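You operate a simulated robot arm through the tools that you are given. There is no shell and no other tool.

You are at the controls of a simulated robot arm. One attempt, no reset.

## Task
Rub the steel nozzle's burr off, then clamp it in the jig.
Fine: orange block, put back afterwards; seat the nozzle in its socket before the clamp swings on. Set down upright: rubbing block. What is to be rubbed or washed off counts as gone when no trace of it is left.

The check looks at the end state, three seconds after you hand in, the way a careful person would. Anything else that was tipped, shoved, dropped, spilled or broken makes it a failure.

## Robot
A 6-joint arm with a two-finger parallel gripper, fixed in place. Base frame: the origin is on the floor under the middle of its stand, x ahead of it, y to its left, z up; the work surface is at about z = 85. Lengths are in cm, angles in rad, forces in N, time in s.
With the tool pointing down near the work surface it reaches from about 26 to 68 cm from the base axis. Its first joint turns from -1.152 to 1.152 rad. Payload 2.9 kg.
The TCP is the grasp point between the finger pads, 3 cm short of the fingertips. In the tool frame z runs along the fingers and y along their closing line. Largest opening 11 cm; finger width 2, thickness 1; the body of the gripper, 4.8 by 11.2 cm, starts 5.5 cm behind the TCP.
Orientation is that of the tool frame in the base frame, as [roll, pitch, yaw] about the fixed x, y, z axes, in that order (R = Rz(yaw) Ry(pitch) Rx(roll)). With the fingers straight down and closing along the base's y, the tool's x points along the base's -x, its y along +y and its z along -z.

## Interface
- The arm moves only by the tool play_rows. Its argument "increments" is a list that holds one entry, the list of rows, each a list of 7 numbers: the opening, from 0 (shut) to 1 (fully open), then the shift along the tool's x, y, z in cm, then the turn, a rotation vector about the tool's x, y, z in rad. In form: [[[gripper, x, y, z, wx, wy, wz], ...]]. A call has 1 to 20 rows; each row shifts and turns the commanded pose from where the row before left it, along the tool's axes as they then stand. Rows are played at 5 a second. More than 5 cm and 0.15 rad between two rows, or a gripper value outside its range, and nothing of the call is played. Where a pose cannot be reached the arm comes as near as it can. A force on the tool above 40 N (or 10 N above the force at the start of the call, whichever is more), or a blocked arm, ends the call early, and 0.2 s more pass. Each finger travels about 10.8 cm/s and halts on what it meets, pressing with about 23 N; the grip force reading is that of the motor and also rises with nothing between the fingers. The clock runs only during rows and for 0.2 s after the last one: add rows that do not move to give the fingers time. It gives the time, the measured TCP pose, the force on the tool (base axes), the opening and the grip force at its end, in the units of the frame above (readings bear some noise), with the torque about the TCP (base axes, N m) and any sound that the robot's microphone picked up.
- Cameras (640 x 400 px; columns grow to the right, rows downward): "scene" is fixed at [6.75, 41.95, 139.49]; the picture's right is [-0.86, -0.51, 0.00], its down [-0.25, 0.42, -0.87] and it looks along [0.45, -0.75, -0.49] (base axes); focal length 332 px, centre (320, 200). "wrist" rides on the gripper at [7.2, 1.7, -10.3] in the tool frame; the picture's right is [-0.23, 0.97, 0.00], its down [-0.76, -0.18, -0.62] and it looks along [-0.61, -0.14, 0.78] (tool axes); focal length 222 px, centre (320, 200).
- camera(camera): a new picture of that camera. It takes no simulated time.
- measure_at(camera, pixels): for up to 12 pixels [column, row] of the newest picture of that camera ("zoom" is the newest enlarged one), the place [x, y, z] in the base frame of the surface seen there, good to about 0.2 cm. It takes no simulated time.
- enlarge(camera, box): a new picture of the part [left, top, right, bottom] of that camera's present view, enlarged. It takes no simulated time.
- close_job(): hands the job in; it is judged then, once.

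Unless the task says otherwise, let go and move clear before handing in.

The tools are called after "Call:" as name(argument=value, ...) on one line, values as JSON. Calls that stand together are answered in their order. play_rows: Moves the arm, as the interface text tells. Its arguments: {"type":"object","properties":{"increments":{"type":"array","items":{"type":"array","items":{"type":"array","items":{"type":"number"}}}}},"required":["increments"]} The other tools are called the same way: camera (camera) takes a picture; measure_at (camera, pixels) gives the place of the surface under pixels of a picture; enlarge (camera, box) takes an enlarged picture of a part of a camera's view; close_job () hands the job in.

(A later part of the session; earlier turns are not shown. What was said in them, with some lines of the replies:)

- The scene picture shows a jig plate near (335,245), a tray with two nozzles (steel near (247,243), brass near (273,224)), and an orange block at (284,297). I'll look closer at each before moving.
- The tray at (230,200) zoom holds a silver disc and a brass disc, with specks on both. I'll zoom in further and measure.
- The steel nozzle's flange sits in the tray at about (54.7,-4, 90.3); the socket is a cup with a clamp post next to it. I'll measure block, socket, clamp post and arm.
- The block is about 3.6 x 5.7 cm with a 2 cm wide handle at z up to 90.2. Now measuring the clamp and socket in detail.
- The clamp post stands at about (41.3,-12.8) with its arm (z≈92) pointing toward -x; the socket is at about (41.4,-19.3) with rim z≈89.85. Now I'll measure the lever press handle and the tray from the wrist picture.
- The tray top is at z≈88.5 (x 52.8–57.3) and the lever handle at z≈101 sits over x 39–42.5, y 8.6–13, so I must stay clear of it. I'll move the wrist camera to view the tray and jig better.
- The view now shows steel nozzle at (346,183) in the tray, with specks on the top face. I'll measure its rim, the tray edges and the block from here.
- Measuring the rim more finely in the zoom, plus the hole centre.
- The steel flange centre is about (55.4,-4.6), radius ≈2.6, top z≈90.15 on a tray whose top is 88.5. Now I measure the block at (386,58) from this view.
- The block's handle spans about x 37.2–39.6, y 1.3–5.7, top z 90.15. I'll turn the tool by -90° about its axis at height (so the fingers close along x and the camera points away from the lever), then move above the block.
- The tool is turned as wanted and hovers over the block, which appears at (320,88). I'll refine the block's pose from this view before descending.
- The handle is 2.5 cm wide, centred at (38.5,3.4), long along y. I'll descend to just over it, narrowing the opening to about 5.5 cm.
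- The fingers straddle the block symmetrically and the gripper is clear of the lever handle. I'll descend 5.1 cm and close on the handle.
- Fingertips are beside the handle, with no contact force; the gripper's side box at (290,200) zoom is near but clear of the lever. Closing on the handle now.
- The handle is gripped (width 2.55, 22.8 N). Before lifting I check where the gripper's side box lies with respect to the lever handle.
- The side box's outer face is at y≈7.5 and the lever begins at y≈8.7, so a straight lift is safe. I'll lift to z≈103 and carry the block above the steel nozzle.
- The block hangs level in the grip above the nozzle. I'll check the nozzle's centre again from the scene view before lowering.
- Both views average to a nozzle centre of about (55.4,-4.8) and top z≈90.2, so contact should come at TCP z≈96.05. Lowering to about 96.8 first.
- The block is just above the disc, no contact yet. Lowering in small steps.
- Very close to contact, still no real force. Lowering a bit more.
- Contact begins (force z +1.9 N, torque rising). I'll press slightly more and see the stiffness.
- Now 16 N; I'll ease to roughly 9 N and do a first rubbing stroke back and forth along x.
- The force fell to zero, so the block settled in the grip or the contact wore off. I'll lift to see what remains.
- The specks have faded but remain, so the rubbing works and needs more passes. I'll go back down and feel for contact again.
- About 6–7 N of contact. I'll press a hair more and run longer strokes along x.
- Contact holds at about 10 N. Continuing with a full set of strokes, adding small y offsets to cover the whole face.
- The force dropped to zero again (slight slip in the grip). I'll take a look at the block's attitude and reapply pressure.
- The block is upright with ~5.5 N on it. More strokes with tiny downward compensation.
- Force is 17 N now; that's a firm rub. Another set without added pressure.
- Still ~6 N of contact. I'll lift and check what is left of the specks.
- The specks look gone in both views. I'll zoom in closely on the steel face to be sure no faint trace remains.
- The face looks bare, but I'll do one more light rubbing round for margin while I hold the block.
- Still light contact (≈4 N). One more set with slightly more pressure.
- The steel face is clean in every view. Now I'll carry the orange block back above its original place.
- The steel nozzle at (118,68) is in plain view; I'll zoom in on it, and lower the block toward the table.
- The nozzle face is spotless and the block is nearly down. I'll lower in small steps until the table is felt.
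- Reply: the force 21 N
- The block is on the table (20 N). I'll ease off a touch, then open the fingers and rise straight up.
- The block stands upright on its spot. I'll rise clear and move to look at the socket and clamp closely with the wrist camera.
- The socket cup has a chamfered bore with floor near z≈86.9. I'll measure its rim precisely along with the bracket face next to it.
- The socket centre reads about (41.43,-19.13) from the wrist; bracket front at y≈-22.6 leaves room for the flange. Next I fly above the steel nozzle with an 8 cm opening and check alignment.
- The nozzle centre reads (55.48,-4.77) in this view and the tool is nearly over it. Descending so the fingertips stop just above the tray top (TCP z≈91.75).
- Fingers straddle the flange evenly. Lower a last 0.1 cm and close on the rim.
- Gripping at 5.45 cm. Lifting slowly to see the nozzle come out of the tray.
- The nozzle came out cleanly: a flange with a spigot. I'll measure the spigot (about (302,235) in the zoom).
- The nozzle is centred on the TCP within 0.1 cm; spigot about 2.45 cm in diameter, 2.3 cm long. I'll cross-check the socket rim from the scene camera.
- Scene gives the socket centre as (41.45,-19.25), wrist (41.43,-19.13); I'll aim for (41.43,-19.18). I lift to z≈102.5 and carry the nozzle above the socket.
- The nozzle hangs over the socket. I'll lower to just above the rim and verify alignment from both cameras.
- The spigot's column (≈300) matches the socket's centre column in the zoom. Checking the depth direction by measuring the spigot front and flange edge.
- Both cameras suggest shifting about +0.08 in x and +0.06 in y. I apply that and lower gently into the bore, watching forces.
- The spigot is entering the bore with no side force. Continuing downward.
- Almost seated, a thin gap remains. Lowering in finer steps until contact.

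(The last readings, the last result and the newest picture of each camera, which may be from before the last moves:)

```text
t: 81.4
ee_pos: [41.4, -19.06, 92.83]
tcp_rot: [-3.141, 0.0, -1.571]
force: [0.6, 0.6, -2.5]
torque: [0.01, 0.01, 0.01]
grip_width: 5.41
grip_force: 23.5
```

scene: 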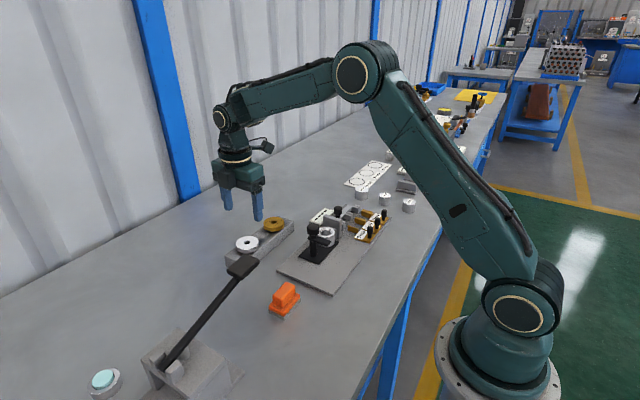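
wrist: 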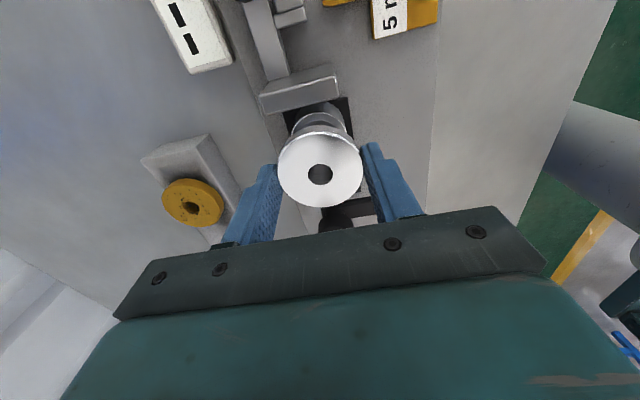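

Call:
play_rows(increments=[[[0.4, 0, 0, 0.04, 0, 0, 0], [0.4, 0, 0, 0.04, 0, 0, 0], [0.4, 0, 0, 0, 0, 0, 0]]])

Call:
enlarge(camera="scene", box=[310, 205, 350, 245])

```text
t: 82.2
ee_pos: [41.5, -19.12, 92.71]
tcp_rot: [3.141, 0.0, -1.57]
force: [-0.1, 0.8, -1.9]
torque: [0.0, 0.01, 0.0]
grip_width: 5.42
grip_force: 23.4
```

```text
10.00 times, centred on (330, 225) of scene
```

zoom: 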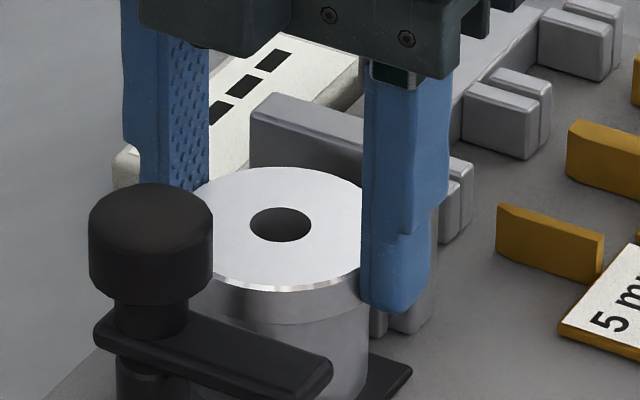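

Call:
play_rows(increments=[[[0.4, 0, 0, 0.04, 0, 0, 0], [0.4, 0, 0, 0.04, 0, 0, 0], [0.4, 0, 0, 0, 0, 0, 0]]])

```text
t: 83.0
ee_pos: [41.5, -19.02, 92.66]
tcp_rot: [-3.141, -0.001, -1.572]
force: [-1.6, 0.2, 8.2]
torque: [0.03, 0.19, -0.03]
grip_width: 5.44
grip_force: 23.3
```

Firm contact (about 10 N), flange down on the rim. I'll ease slightly, open the fingers and look.

Call:
play_rows(increments=[[[0.4, 0, 0, -0.03, 0, 0, 0], [0.4, 0, 0, 0, 0, 0, 0], [0.55, 0, 0, 0, 0, 0, 0], [0.65, 0, 0, 0, 0, 0, 0], [0.7, 0, 0, 0, 0, 0, 0], [0.7, 0, 0, 0, 0, 0, 0]]])

Call:
enlarge(camera="scene", box=[310, 205, 350, 245])

Call:
camera(camera="wrist")

```text
t: 84.4
ee_pos: [41.46, -19.03, 92.61]
tcp_rot: [3.14, 0.0, -1.571]
force: [0.3, -0.8, -0.1]
torque: [0.0, 0.0, -0.02]
grip_width: 7.69
grip_force: 0.1
```

```text
10.00 times, centred on (330, 225) of scene
```

zoom: 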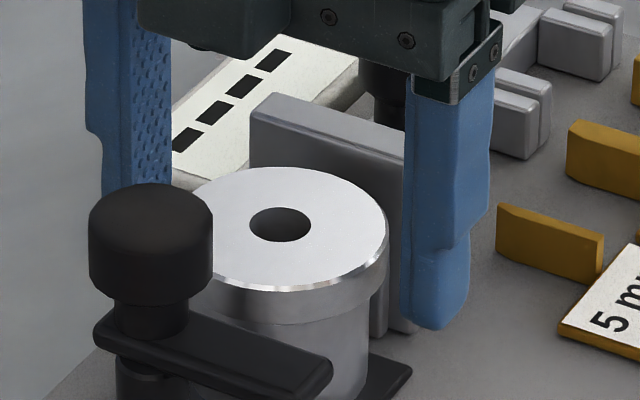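

```text
taken
```

wrist: 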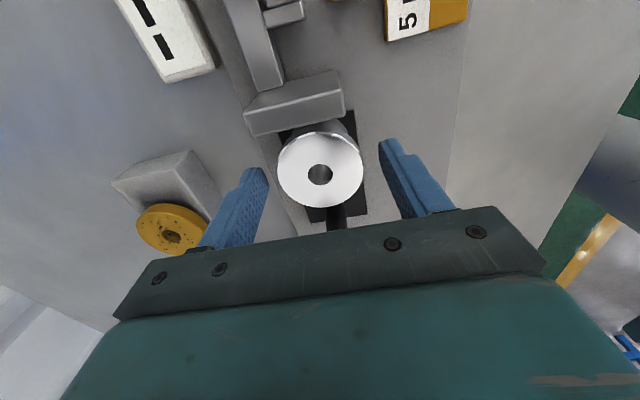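

The nozzle sits level in the socket. I'll measure the flange top and clamp arm heights for clearance before turning the clamp.

Call:
measure_at(camera="zoom", pixels=[[330, 230], [250, 250], [300, 180], [290, 270], [320, 355], [310, 370], [312, 392], [200, 350], [250, 365], [110, 320], [110, 340], [330, 385]])

Call:
enlarge(camera="scene", box=[300, 220, 350, 265])

Call:
measure_at(camera="zoom", pixels=[[280, 240], [330, 240], [330, 255], [320, 265], [200, 240], [150, 225], [145, 235], [240, 262], [240, 275], [180, 300], [180, 340], [300, 268]])

```text
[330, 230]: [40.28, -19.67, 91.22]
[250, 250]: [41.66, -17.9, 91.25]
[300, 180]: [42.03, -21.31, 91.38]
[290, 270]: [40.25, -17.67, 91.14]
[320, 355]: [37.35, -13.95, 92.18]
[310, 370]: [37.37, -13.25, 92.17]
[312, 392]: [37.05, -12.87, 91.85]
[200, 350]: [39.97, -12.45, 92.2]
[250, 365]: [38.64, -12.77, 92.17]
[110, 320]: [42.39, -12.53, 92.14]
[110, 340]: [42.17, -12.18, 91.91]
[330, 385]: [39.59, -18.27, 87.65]
```

```text
8.89 times, centred on (325, 242) of scene
```

zoom: 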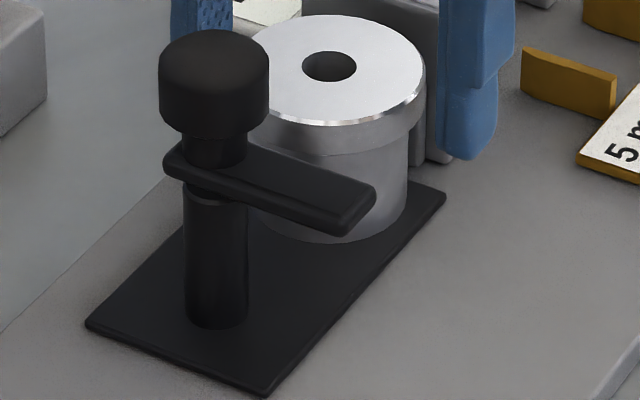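

```text
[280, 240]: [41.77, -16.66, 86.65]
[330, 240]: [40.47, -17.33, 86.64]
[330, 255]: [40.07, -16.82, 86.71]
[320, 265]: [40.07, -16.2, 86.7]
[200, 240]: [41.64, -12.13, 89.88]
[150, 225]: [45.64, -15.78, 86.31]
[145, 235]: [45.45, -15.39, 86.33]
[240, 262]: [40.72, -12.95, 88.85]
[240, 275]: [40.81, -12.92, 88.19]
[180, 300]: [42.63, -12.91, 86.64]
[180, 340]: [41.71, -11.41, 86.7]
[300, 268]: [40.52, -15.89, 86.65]
```

The flange top is at z≈91.25 and the arm's underside about 91.5, so it will pass just over it; the clamp axis is near (41.7,-13.05). I'll rise straight up off the nozzle, turn the tool back by +90°, and look at the knob.

Call:
play_rows(increments=[[[0.7, 0, 0, -0.5, 0, 0, 0], [0.7, 0, 0, -1.5, 0, 0, 0], [0.7, 0, 0, -3, 0, 0, 0], [0.7, 0, 0, -4, 0, 0, 0], [0.7, 0, 0, -4.4, 0, 0, 0], [0.7, 0, 0, 0, 0, 0, 0.1428], [0.7, 0, 0, 0, 0, 0, 0.1428], [0.7, 0, 0, 0, 0, 0, 0.1428], [0.7, 0, 0, 0, 0, 0, 0.1428], [0.7, 0, 0, 0, 0, 0, 0.1428], [0.7, 0, 0, 0, 0, 0, 0.1428], [0.7, 0, 0, 0, 0, 0, 0.1428], [0.7, 0, 0, 0, 0, 0, 0.1428], [0.7, 0, 0, 0, 0, 0, 0.1428], [0.7, 0, 0, 0, 0, 0, 0.1428], [0.7, 0, 0, 0, 0, 0, 0.1428], [0.7, 1.2, 2, 0, 0, 0, 0], [0.7, 1.2, 2, 0, 0, 0, 0], [0.7, 1.2, 2, 0, 0, 0, 0], [0.7, 0, 0, 0, 0, 0, 0]]])

Call:
camera(camera="wrist")

Call:
camera(camera="scene")

```text
t: 88.6
ee_pos: [37.96, -12.98, 105.92]
tcp_rot: [3.141, -0.001, -3.141]
force: [0.7, -0.4, -0.8]
torque: [-0.01, -0.02, -0.03]
grip_width: 7.69
grip_force: 0.1
```

```text
taken
```

wrist: 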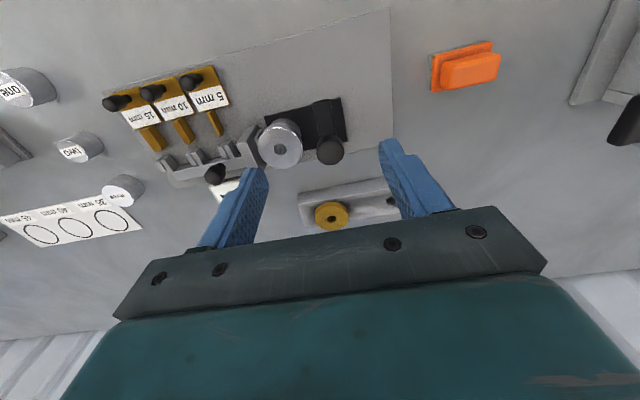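

```text
taken
```

scene: 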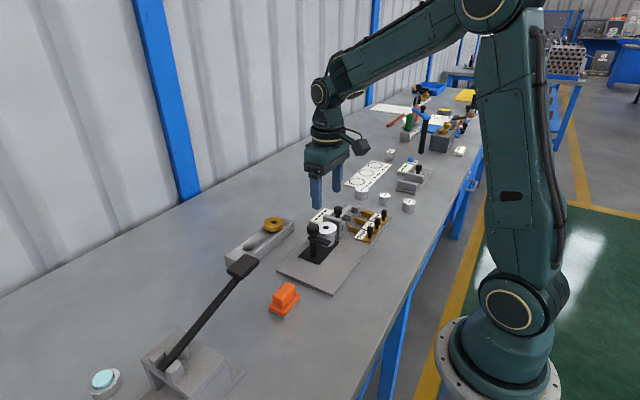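

Call:
enlarge(camera="wrist", box=[250, 85, 370, 175])

Call:
measure_at(camera="zoom", pixels=[[365, 287], [490, 287], [428, 230], [428, 340], [385, 250], [470, 250], [385, 325], [472, 325], [428, 285], [400, 90], [370, 110], [390, 180]])

```text
4.44 times, centred on (310, 130) of wrist
```

zoom: 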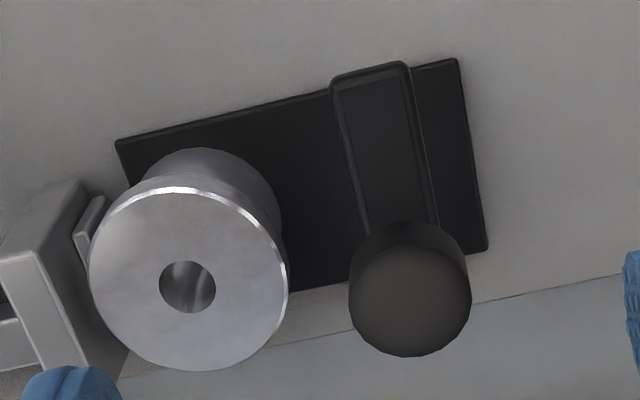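

```text
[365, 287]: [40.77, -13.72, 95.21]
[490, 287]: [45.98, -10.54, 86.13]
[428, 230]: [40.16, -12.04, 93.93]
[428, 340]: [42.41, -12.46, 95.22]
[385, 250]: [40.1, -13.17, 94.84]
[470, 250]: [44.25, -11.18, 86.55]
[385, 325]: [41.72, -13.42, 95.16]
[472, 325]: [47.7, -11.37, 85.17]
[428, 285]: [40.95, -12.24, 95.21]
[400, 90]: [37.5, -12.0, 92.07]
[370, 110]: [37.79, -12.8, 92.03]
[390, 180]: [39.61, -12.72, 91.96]
```

Call:
measure_at(camera="zoom", pixels=[[354, 300], [466, 292], [410, 252], [410, 351], [370, 265], [450, 262], [372, 335], [450, 335], [410, 300], [340, 85], [405, 75], [400, 70]])

Call:
enlarge(camera="scene", box=[295, 210, 355, 260])

```text
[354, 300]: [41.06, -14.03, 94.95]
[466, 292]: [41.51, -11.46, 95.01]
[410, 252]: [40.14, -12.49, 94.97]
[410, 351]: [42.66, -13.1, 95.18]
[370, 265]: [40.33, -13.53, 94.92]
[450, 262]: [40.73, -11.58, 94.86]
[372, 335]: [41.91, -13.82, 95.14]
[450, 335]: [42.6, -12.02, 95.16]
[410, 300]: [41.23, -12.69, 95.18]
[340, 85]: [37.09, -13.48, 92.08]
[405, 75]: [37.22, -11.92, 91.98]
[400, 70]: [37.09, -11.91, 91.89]
```

```text
8.00 times, centred on (325, 235) of scene
```

zoom: 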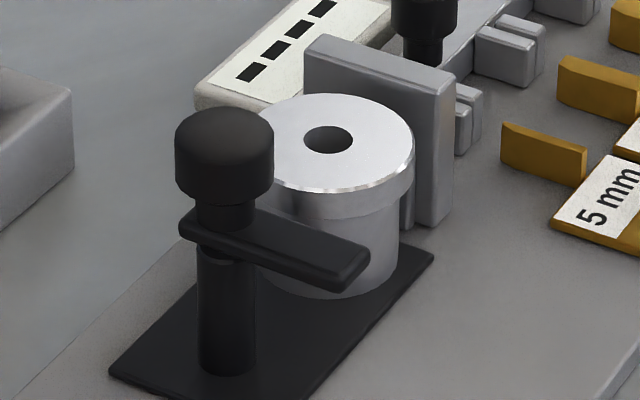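

Call:
measure_at(camera="zoom", pixels=[[179, 138], [270, 138], [225, 110], [225, 163], [195, 118], [257, 118], [225, 136], [192, 155], [257, 157], [225, 180], [225, 198], [225, 215]])

Call:
measure_at(camera="zoom", pixels=[[225, 255], [227, 275], [227, 320], [227, 368], [190, 220], [185, 230], [350, 280], [362, 255], [368, 245], [290, 225], [280, 265], [200, 370]])

```text
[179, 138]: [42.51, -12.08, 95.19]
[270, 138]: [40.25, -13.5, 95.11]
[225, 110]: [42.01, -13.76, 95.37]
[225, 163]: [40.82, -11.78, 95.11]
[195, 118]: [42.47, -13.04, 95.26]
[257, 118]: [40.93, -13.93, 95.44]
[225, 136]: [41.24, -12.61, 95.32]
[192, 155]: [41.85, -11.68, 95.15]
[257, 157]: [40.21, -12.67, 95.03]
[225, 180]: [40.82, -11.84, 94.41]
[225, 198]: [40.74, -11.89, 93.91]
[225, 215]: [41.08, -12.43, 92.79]
```

```text
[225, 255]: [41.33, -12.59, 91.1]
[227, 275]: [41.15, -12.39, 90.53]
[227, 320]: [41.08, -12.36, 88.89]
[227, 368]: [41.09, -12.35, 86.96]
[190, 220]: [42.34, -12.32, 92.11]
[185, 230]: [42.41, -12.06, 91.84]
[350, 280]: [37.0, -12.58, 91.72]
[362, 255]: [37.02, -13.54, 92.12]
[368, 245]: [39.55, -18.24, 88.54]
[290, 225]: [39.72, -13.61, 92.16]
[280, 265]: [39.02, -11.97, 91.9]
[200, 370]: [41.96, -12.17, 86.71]
```

Both cameras agree the knob axis is at (41.38,-12.79), radius ≈1.33, z 93.5–95.3. I'll move over it with a 6 cm opening and descend part way.

Call:
play_rows(increments=[[[0.65, -1.75, 0.13, 0, 0, 0, 0], [0.6, -1.75, 0.13, 0, 0, 0, 0], [0.55, 0, 0, 2, 0, 0, 0], [0.55, 0, 0, 2.5, 0, 0, 0], [0.55, 0, 0, 2, 0, 0, 0], [0.55, 0, 0, 1, 0, 0, 0], [0.55, 0, 0, 0, 0, 0, 0], [0.55, 0, 0, 0, 0, 0, 0]]])

Call:
camera(camera="wrist")

Call:
enlarge(camera="scene", box=[280, 180, 370, 270])

```text
t: 90.4
ee_pos: [41.33, -12.92, 98.59]
tcp_rot: [-3.142, 0.0, 3.14]
force: [-0.3, 0.0, 0.1]
torque: [-0.01, 0.01, -0.04]
grip_width: 6.06
grip_force: 0.0
```

```text
taken
```

wrist: 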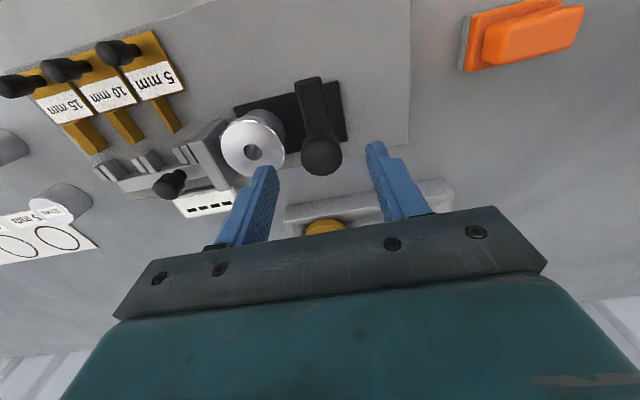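

```text
4.44 times, centred on (325, 225) of scene
```

zoom: 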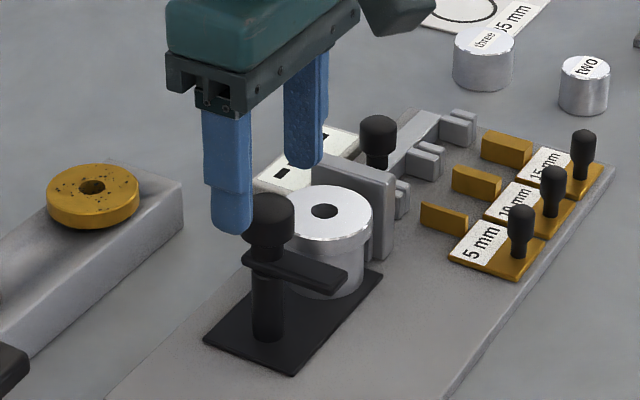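

Fingers straddle the knob. I adjust slightly, descend to TCP z≈95.7 (tips above the arm) and close gently.

Call:
play_rows(increments=[[[0.5, -0.04, 0.1, 1, 0, 0, 0], [0.45, 0, 0, 1, 0, 0, 0], [0.45, 0, 0, 0.6, 0, 0, 0], [0.45, 0, 0, 0.25, 0, 0, 0], [0.45, 0, 0, 0, 0, 0, 0]]])

Call:
enlarge(camera="scene", box=[280, 180, 370, 270])

```text
t: 91.6
ee_pos: [41.33, -12.74, 95.69]
tcp_rot: [-3.139, -0.001, 3.141]
force: [-0.4, 0.6, -0.1]
torque: [-0.01, -0.02, 0.0]
grip_width: 4.98
grip_force: 0.0
```

```text
4.44 times, centred on (325, 225) of scene
```

zoom: 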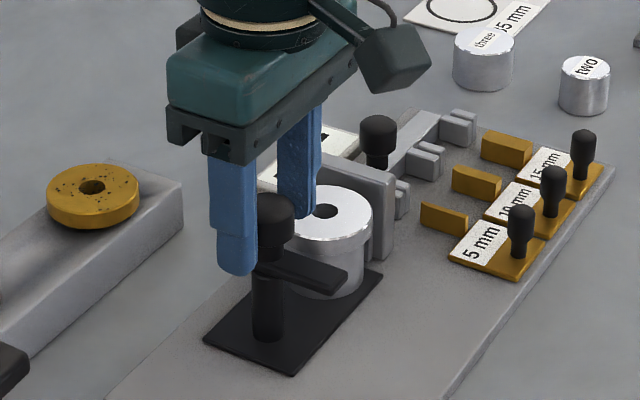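

Closing on the knob now.

Call:
play_rows(increments=[[[0.35, 0, 0, 0, 0, 0, 0], [0.27, 0, 0, 0, 0, 0, 0], [0.2, 0, 0, 0, 0, 0, 0], [0.15, 0, 0, 0, 0, 0, 0], [0.15, 0, 0, 0, 0, 0, 0]]])

Call:
enlarge(camera="scene", box=[280, 180, 370, 270])

```text
t: 92.8
ee_pos: [41.44, -12.8, 95.71]
tcp_rot: [3.141, 0.0, 3.14]
force: [-0.7, -7.5, -3.1]
torque: [0.45, -0.03, -0.01]
grip_width: 2.95
grip_force: 45.2
```

```text
4.44 times, centred on (325, 225) of scene
```

zoom: 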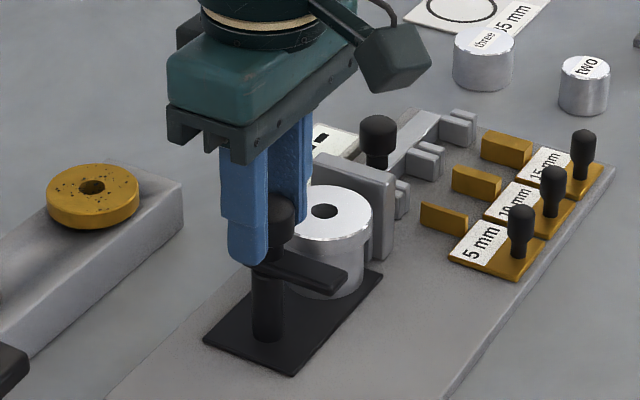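

The knob is held (width 2.95) with a small side force of -7.5 N in y. I'll relieve it by -0.05 cm, then try a small turn and read the torque.

Call:
play_rows(increments=[[[0.15, 0, -0.05, 0, 0, 0, 0], [0.15, 0, 0, 0, 0, 0, 0], [0.15, 0, 0, 0, 0, 0, -0.05], [0.15, 0, 0, 0, 0, 0, -0.05], [0.15, 0, 0, 0, 0, 0, -0.05], [0.15, 0, 0, 0, 0, 0, 0]]])

Call:
enlarge(camera="scene", box=[280, 180, 370, 270])

```text
t: 94.2
ee_pos: [41.34, -12.78, 95.64]
tcp_rot: [3.141, 0.001, -2.992]
force: [-0.7, -4.3, -5.4]
torque: [-0.6, 0.06, -0.03]
grip_width: 2.94
grip_force: 44.7
```

```text
4.44 times, centred on (325, 225) of scene
```

zoom: 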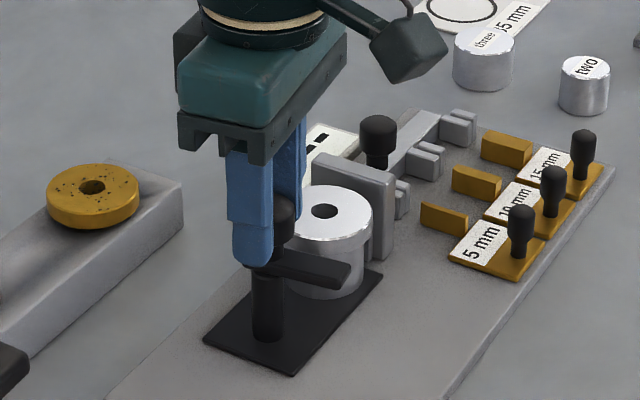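

The arm tip moved slightly with the turn and the torque about z is small, so the knob drives the arm. Continuing the turn in moderate steps.

Call:
play_rows(increments=[[[0.15, 0, 0, 0, 0, 0, -0.1], [0.15, 0, 0, 0, 0, 0, -0.1], [0.15, 0, 0, 0, 0, 0, -0.1], [0.15, 0, 0, 0, 0, 0, -0.1], [0.15, 0, 0, 0, 0, 0, 0]]])

Call:
enlarge(camera="scene", box=[280, 180, 370, 270])

```text
t: 95.4
ee_pos: [41.45, -12.85, 95.73]
tcp_rot: [3.141, -0.001, -2.59]
force: [3.7, -8.2, -4.6]
torque: [0.03, 0.64, 0.01]
grip_width: 2.95
grip_force: 45.4
```

```text
4.44 times, centred on (325, 225) of scene
```

zoom: 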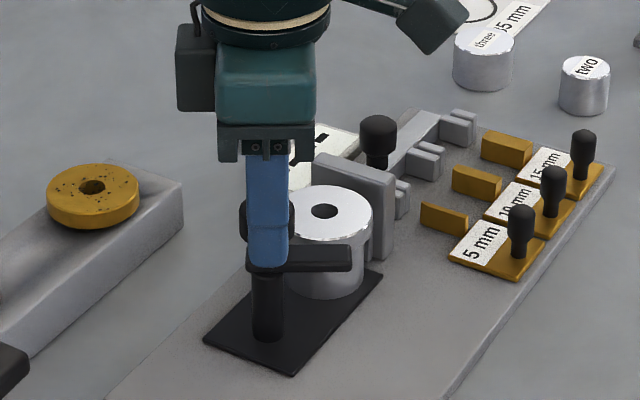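

The arm swings with the knob (now about 0.55 rad). Continuing toward the nozzle.

Call:
play_rows(increments=[[[0.15, 0, 0, 0, 0, 0, -0.1], [0.15, 0, 0, 0, 0, 0, -0.1], [0.15, 0, 0, 0, 0, 0, -0.1], [0.15, 0, 0, 0, 0, 0, -0.1], [0.15, 0, 0, 0, 0, 0, -0.1], [0.15, 0, 0, 0, 0, 0, 0]]])

Call:
enlarge(camera="scene", box=[280, 180, 370, 270])

```text
t: 96.8
ee_pos: [41.42, -12.89, 95.64]
tcp_rot: [-3.141, 0.0, -2.091]
force: [6.4, -13.9, -7.8]
torque: [0.38, 0.03, -0.01]
grip_width: 2.94
grip_force: 44.8
```

```text
4.44 times, centred on (325, 225) of scene
```

zoom: 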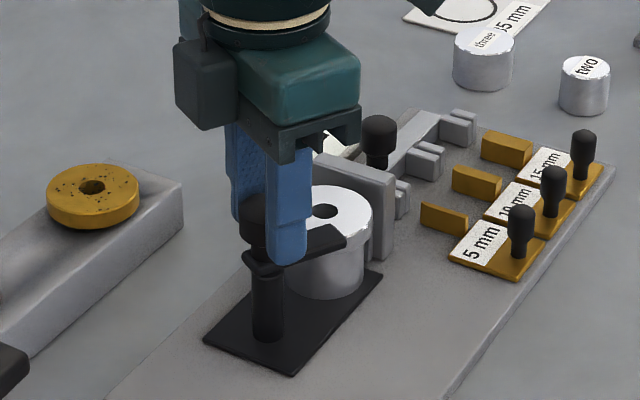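

The arm is passing over the flange edge. I relieve the side force slightly and finish the remaining ~0.52 rad.

Call:
play_rows(increments=[[[0.15, 0.03, -0.04, 0, 0, 0, 0], [0.15, 0, 0, 0, 0, 0, -0.08], [0.15, 0, 0, 0, 0, 0, -0.08], [0.15, 0, 0, 0, 0, 0, -0.08], [0.15, 0, 0, 0, 0, 0, 0]]])

Call:
enlarge(camera="scene", box=[280, 180, 370, 270])

```text
t: 98.0
ee_pos: [41.43, -12.95, 95.72]
tcp_rot: [3.142, 0.0, -1.851]
force: [10.9, -9.1, -7.1]
torque: [-0.21, 0.29, -0.06]
grip_width: 2.98
grip_force: 44.8
```

```text
4.44 times, centred on (325, 225) of scene
```

zoom: 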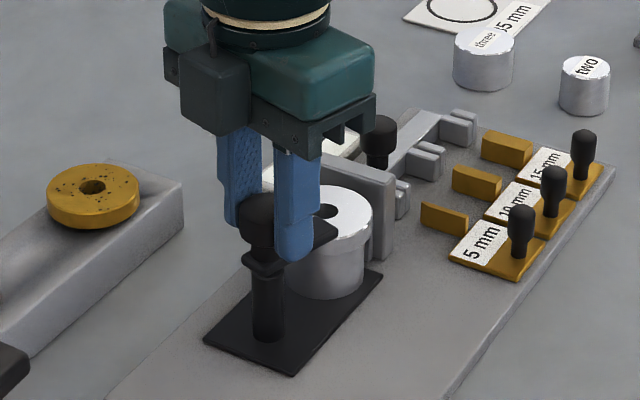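

Call:
play_rows(increments=[[[0.15, 0.02, -0.05, 0, 0, 0, 0], [0.15, 0, 0, 0, 0, 0, -0.08], [0.15, 0, 0, 0, 0, 0, -0.08], [0.15, 0, 0, 0, 0, 0, -0.08], [0.15, 0, 0, 0, 0, 0, -0.04], [0.15, 0, 0, 0, 0, 0, 0]]])

Call:
enlarge(camera="scene", box=[280, 180, 370, 270])

Call:
camera(camera="wrist")

```text
t: 99.4
ee_pos: [41.44, -12.82, 95.65]
tcp_rot: [-3.139, 0.001, -1.571]
force: [6.8, -3.6, -12.2]
torque: [0.03, -0.77, -0.02]
grip_width: 2.96
grip_force: 45.2
```

```text
4.44 times, centred on (325, 225) of scene
```

zoom: 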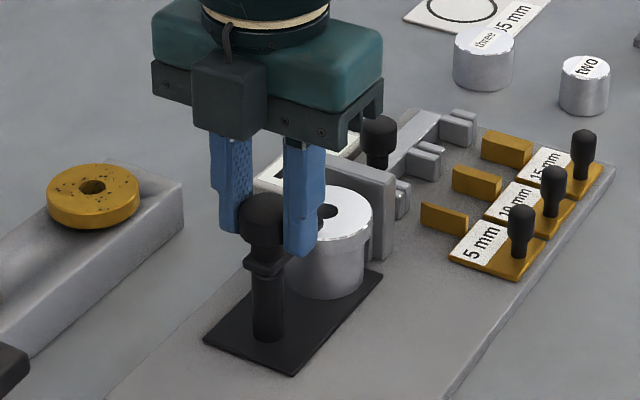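

```text
taken
```

wrist: 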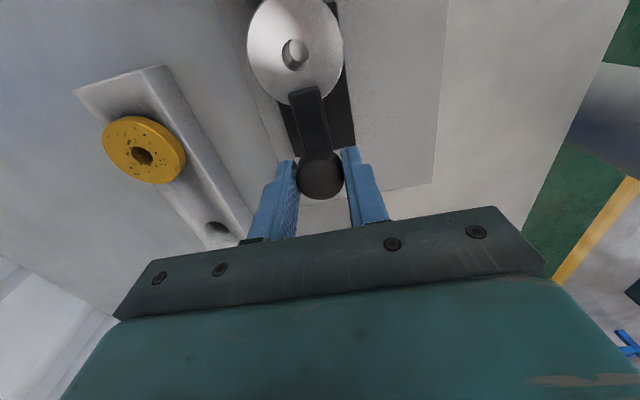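

The clamp arm now lies over the flange edge, tip at (305,92) in the wrist view. Let me zoom in.

Call:
enlarge(camera="wrist", box=[240, 0, 370, 200])

Call:
enlarge(camera="wrist", box=[270, 60, 350, 130])

Call:
measure_at(camera="zoom", pixels=[[270, 205], [330, 195], [300, 220], [220, 230], [400, 230], [300, 150], [275, 250], [345, 250]])

```text
2.00 times, centred on (305, 100) of wrist
```

zoom: 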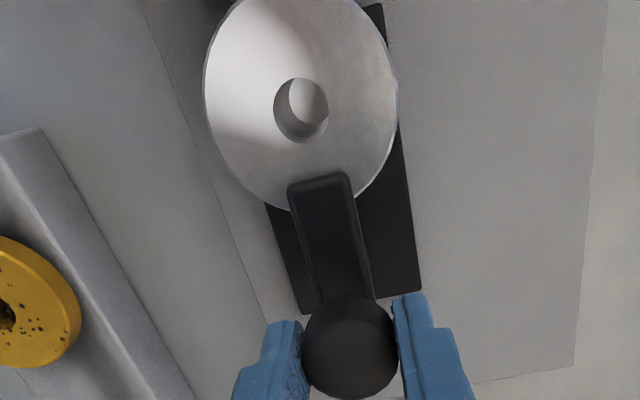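

```text
5.71 times, centred on (310, 95) of wrist
```

zoom: 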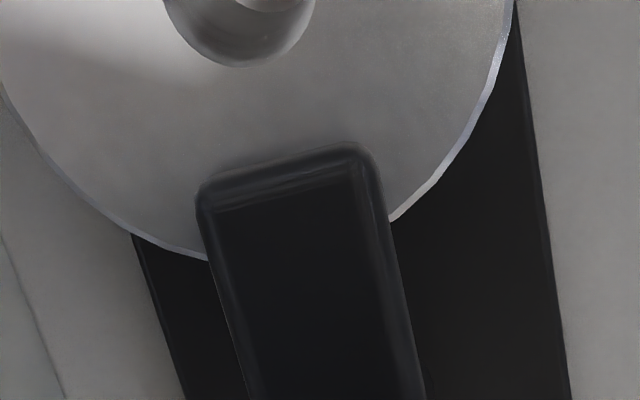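

```text
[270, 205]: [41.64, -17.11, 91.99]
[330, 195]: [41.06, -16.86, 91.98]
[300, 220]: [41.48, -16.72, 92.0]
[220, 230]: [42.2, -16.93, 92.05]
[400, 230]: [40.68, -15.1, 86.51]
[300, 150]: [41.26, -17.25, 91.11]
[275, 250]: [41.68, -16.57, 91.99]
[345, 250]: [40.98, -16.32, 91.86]
```

The arm points straight at the socket (tip near (41.4,-17.2)) and overlaps the flange. I'll try a tiny further turn to feel whether there is an end stop.

Call:
play_rows(increments=[[[0.15, 0, 0, 0, 0, 0, -0.03], [0.15, 0, 0, 0, 0, 0, -0.03], [0.15, 0, 0, 0, 0, 0, 0]]])

Call:
enlarge(camera="wrist", box=[240, 0, 370, 200])

```text
t: 100.2
ee_pos: [41.54, -12.87, 95.75]
tcp_rot: [-3.141, 0.0, -1.512]
force: [1.9, -1.1, -5.3]
torque: [-0.27, -0.59, -0.44]
grip_width: 2.94
grip_force: 44.9
```

```text
2.00 times, centred on (305, 100) of wrist
```

zoom: 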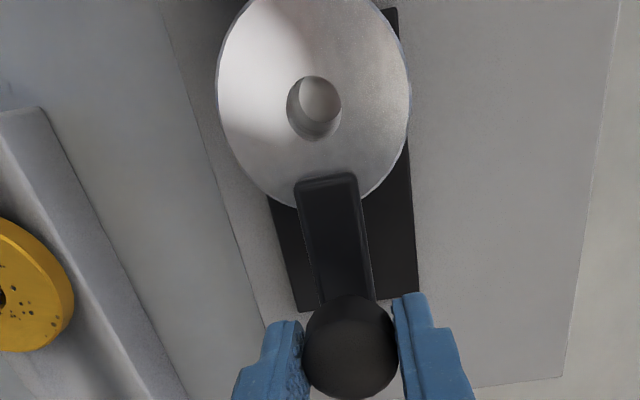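

Torque about z jumped to -0.44 N·m: the clamp is against its closed stop. I'll open the fingers and rise straight up.

Call:
play_rows(increments=[[[0.25, 0, 0, 0, 0, 0, 0], [0.35, 0, 0, 0, 0, 0, 0], [0.45, 0, 0, 0, 0, 0, 0], [0.45, 0, 0, 0, 0, 0, 0]]])

Call:
enlarge(camera="scene", box=[280, 180, 370, 270])

Call:
enlarge(camera="wrist", box=[240, 0, 370, 200])

```text
t: 101.2
ee_pos: [41.33, -12.82, 95.74]
tcp_rot: [-3.141, -0.001, -1.512]
force: [-0.1, -0.4, 0.0]
torque: [-0.02, 0.0, 0.02]
grip_width: 4.94
grip_force: 0.1
```

```text
4.44 times, centred on (325, 225) of scene
```

zoom: 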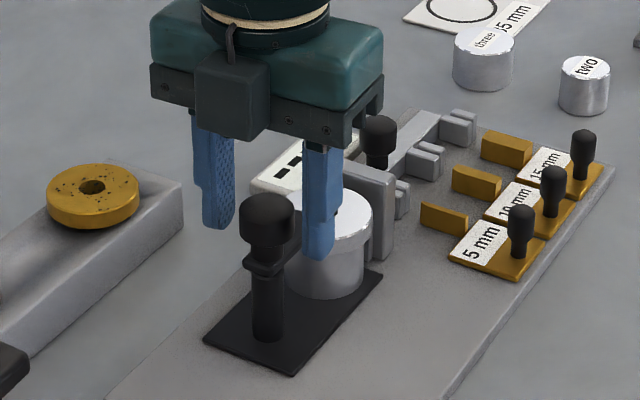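

```text
2.00 times, centred on (305, 100) of wrist
```

zoom: 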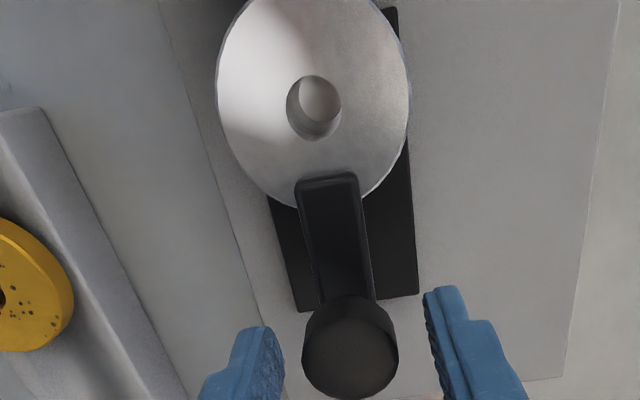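

The knob is released and the arm stays over the flange. Rising straight up and then backing off to review the whole scene.

Call:
play_rows(increments=[[[0.45, 0, 0, -0.8, 0, 0, 0], [0.45, 0, 0, -2, 0, 0, 0], [0.45, 0, 0, -3, 0, 0, 0], [0.5, 0, 0, -4, 0, 0, 0], [0.5, 0, 0, -4, 0, 0, 0], [0.5, 0, 0, -3, 0, 0, 0], [0.5, 3, 0, 0, 0, 0, 0], [0.5, 3, 0, 0, 0, 0, 0], [0.5, 3, 0, 0, 0, 0, 0], [0.5, 0, 0, 0, 0, 0, 0], [0.5, 0, 0, 0, 0, 0, 0]]])

Call:
camera(camera="scene")

Call:
camera(camera="wrist")

Call:
enlarge(camera="scene", box=[290, 200, 370, 265])

Call:
enlarge(camera="scene", box=[220, 200, 340, 330])

```text
t: 103.6
ee_pos: [41.97, -22.01, 112.57]
tcp_rot: [3.14, 0.001, -1.511]
force: [0.1, 0.9, 0.0]
torque: [0.0, -0.02, 0.02]
grip_width: 5.51
grip_force: 0.0
```

```text
taken
```

scene: 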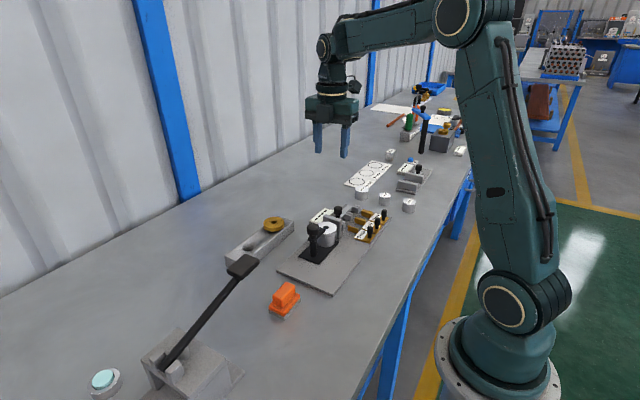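

```text
taken
```

wrist: 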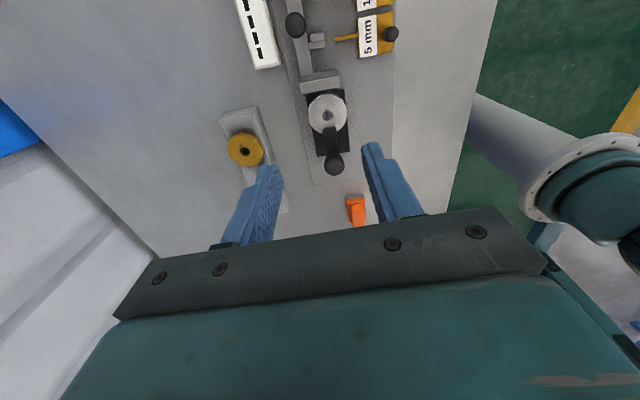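

```text
6.15 times, centred on (330, 232) of scene
```

zoom: 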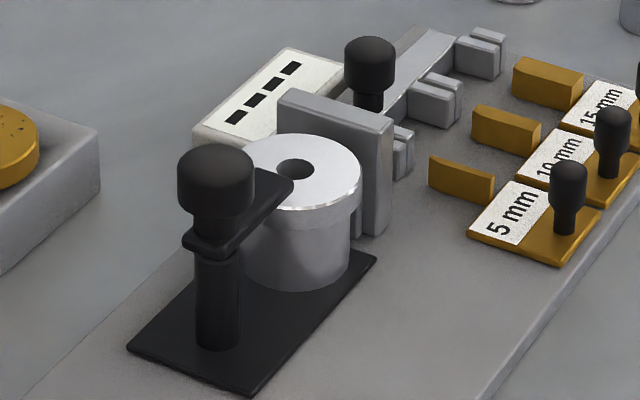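

```text
3.08 times, centred on (280, 265) of scene
```

zoom: 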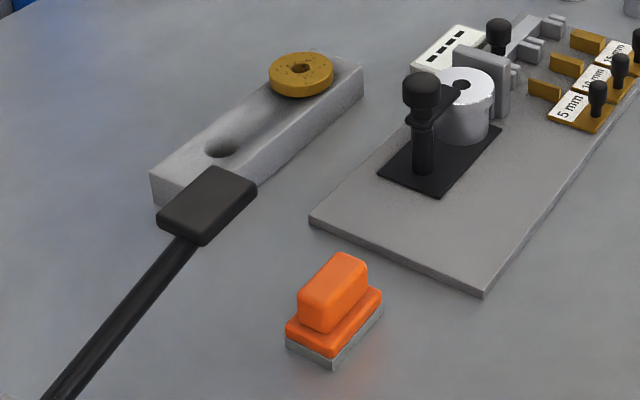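

Everything else is undisturbed: the block stands upright at its spot, the brass nozzle is in its tray, and the arm is over the steel flange. A last close look at the nozzle's face for any trace.

Call:
enlarge(camera="wrist", box=[300, 85, 356, 150])

Call:
enlarge(camera="scene", box=[312, 215, 345, 248])

Call:
enlarge(camera="scene", box=[260, 270, 310, 325])

Call:
measure_at(camera="zoom", pixels=[[205, 260], [310, 330], [308, 362], [428, 215], [330, 95], [295, 205], [345, 210]])

```text
6.15 times, centred on (328, 118) of wrist
```

zoom: 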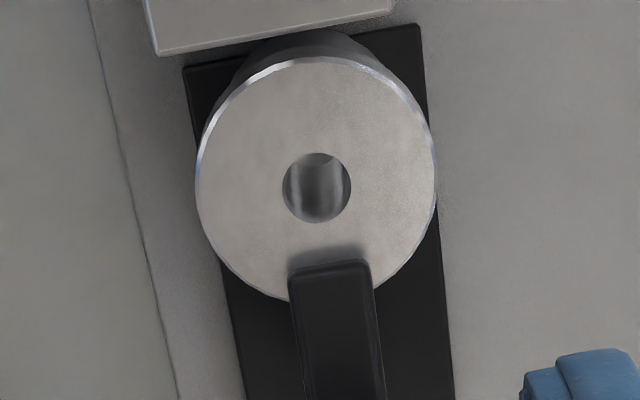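

```text
12.12 times, centred on (328, 232) of scene
```

zoom: 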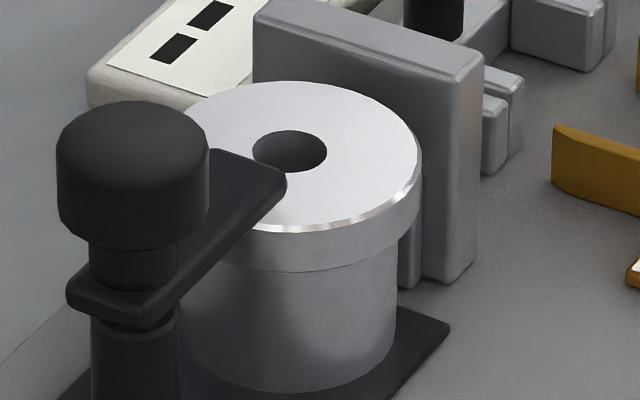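

```text
7.27 times, centred on (285, 298) of scene
```

zoom: 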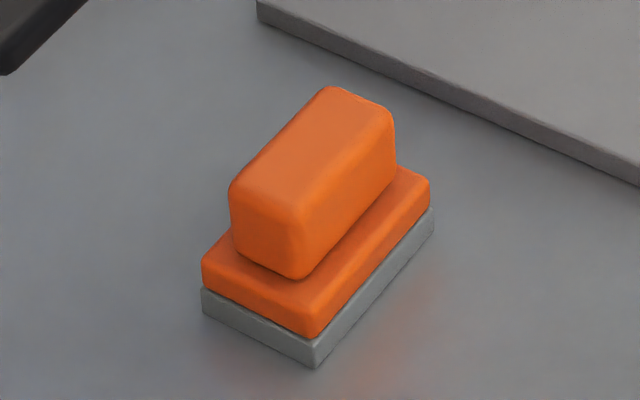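

```text
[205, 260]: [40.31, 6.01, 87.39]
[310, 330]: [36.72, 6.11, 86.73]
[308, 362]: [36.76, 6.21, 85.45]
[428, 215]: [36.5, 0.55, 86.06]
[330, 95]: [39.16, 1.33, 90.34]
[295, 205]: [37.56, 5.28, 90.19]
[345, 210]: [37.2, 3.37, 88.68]
```

The nozzle's face is clean and its flange sits flush on the socket, with the clamp arm swung on to its stop. The block stands upright within about 0.1 cm of where it started, and the gripper is empty and clear, so I'm handing in.

Call:
close_job()

```text
The job is handed in.
```

I rubbed the burr off the steel nozzle, seated it in its socket and swung the clamp over it. The job is handed in; I haven't seen the check's result.

- **Burr:** the specks on the nozzle's top face are gone. Close-ups from both cameras show no trace.
- **Seating and clamp:** the nozzle's flange sits flush on the socket rim. The clamp arm is against its closed stop and overlaps the flange edge.
- **Orange block:** it is back upright, within about 0.1 cm of where it started.
- **Everything else:** the brass nozzle, the lever and the rest of the jig look undisturbed in the final pictures. The gripper is empty and clear of the bench.
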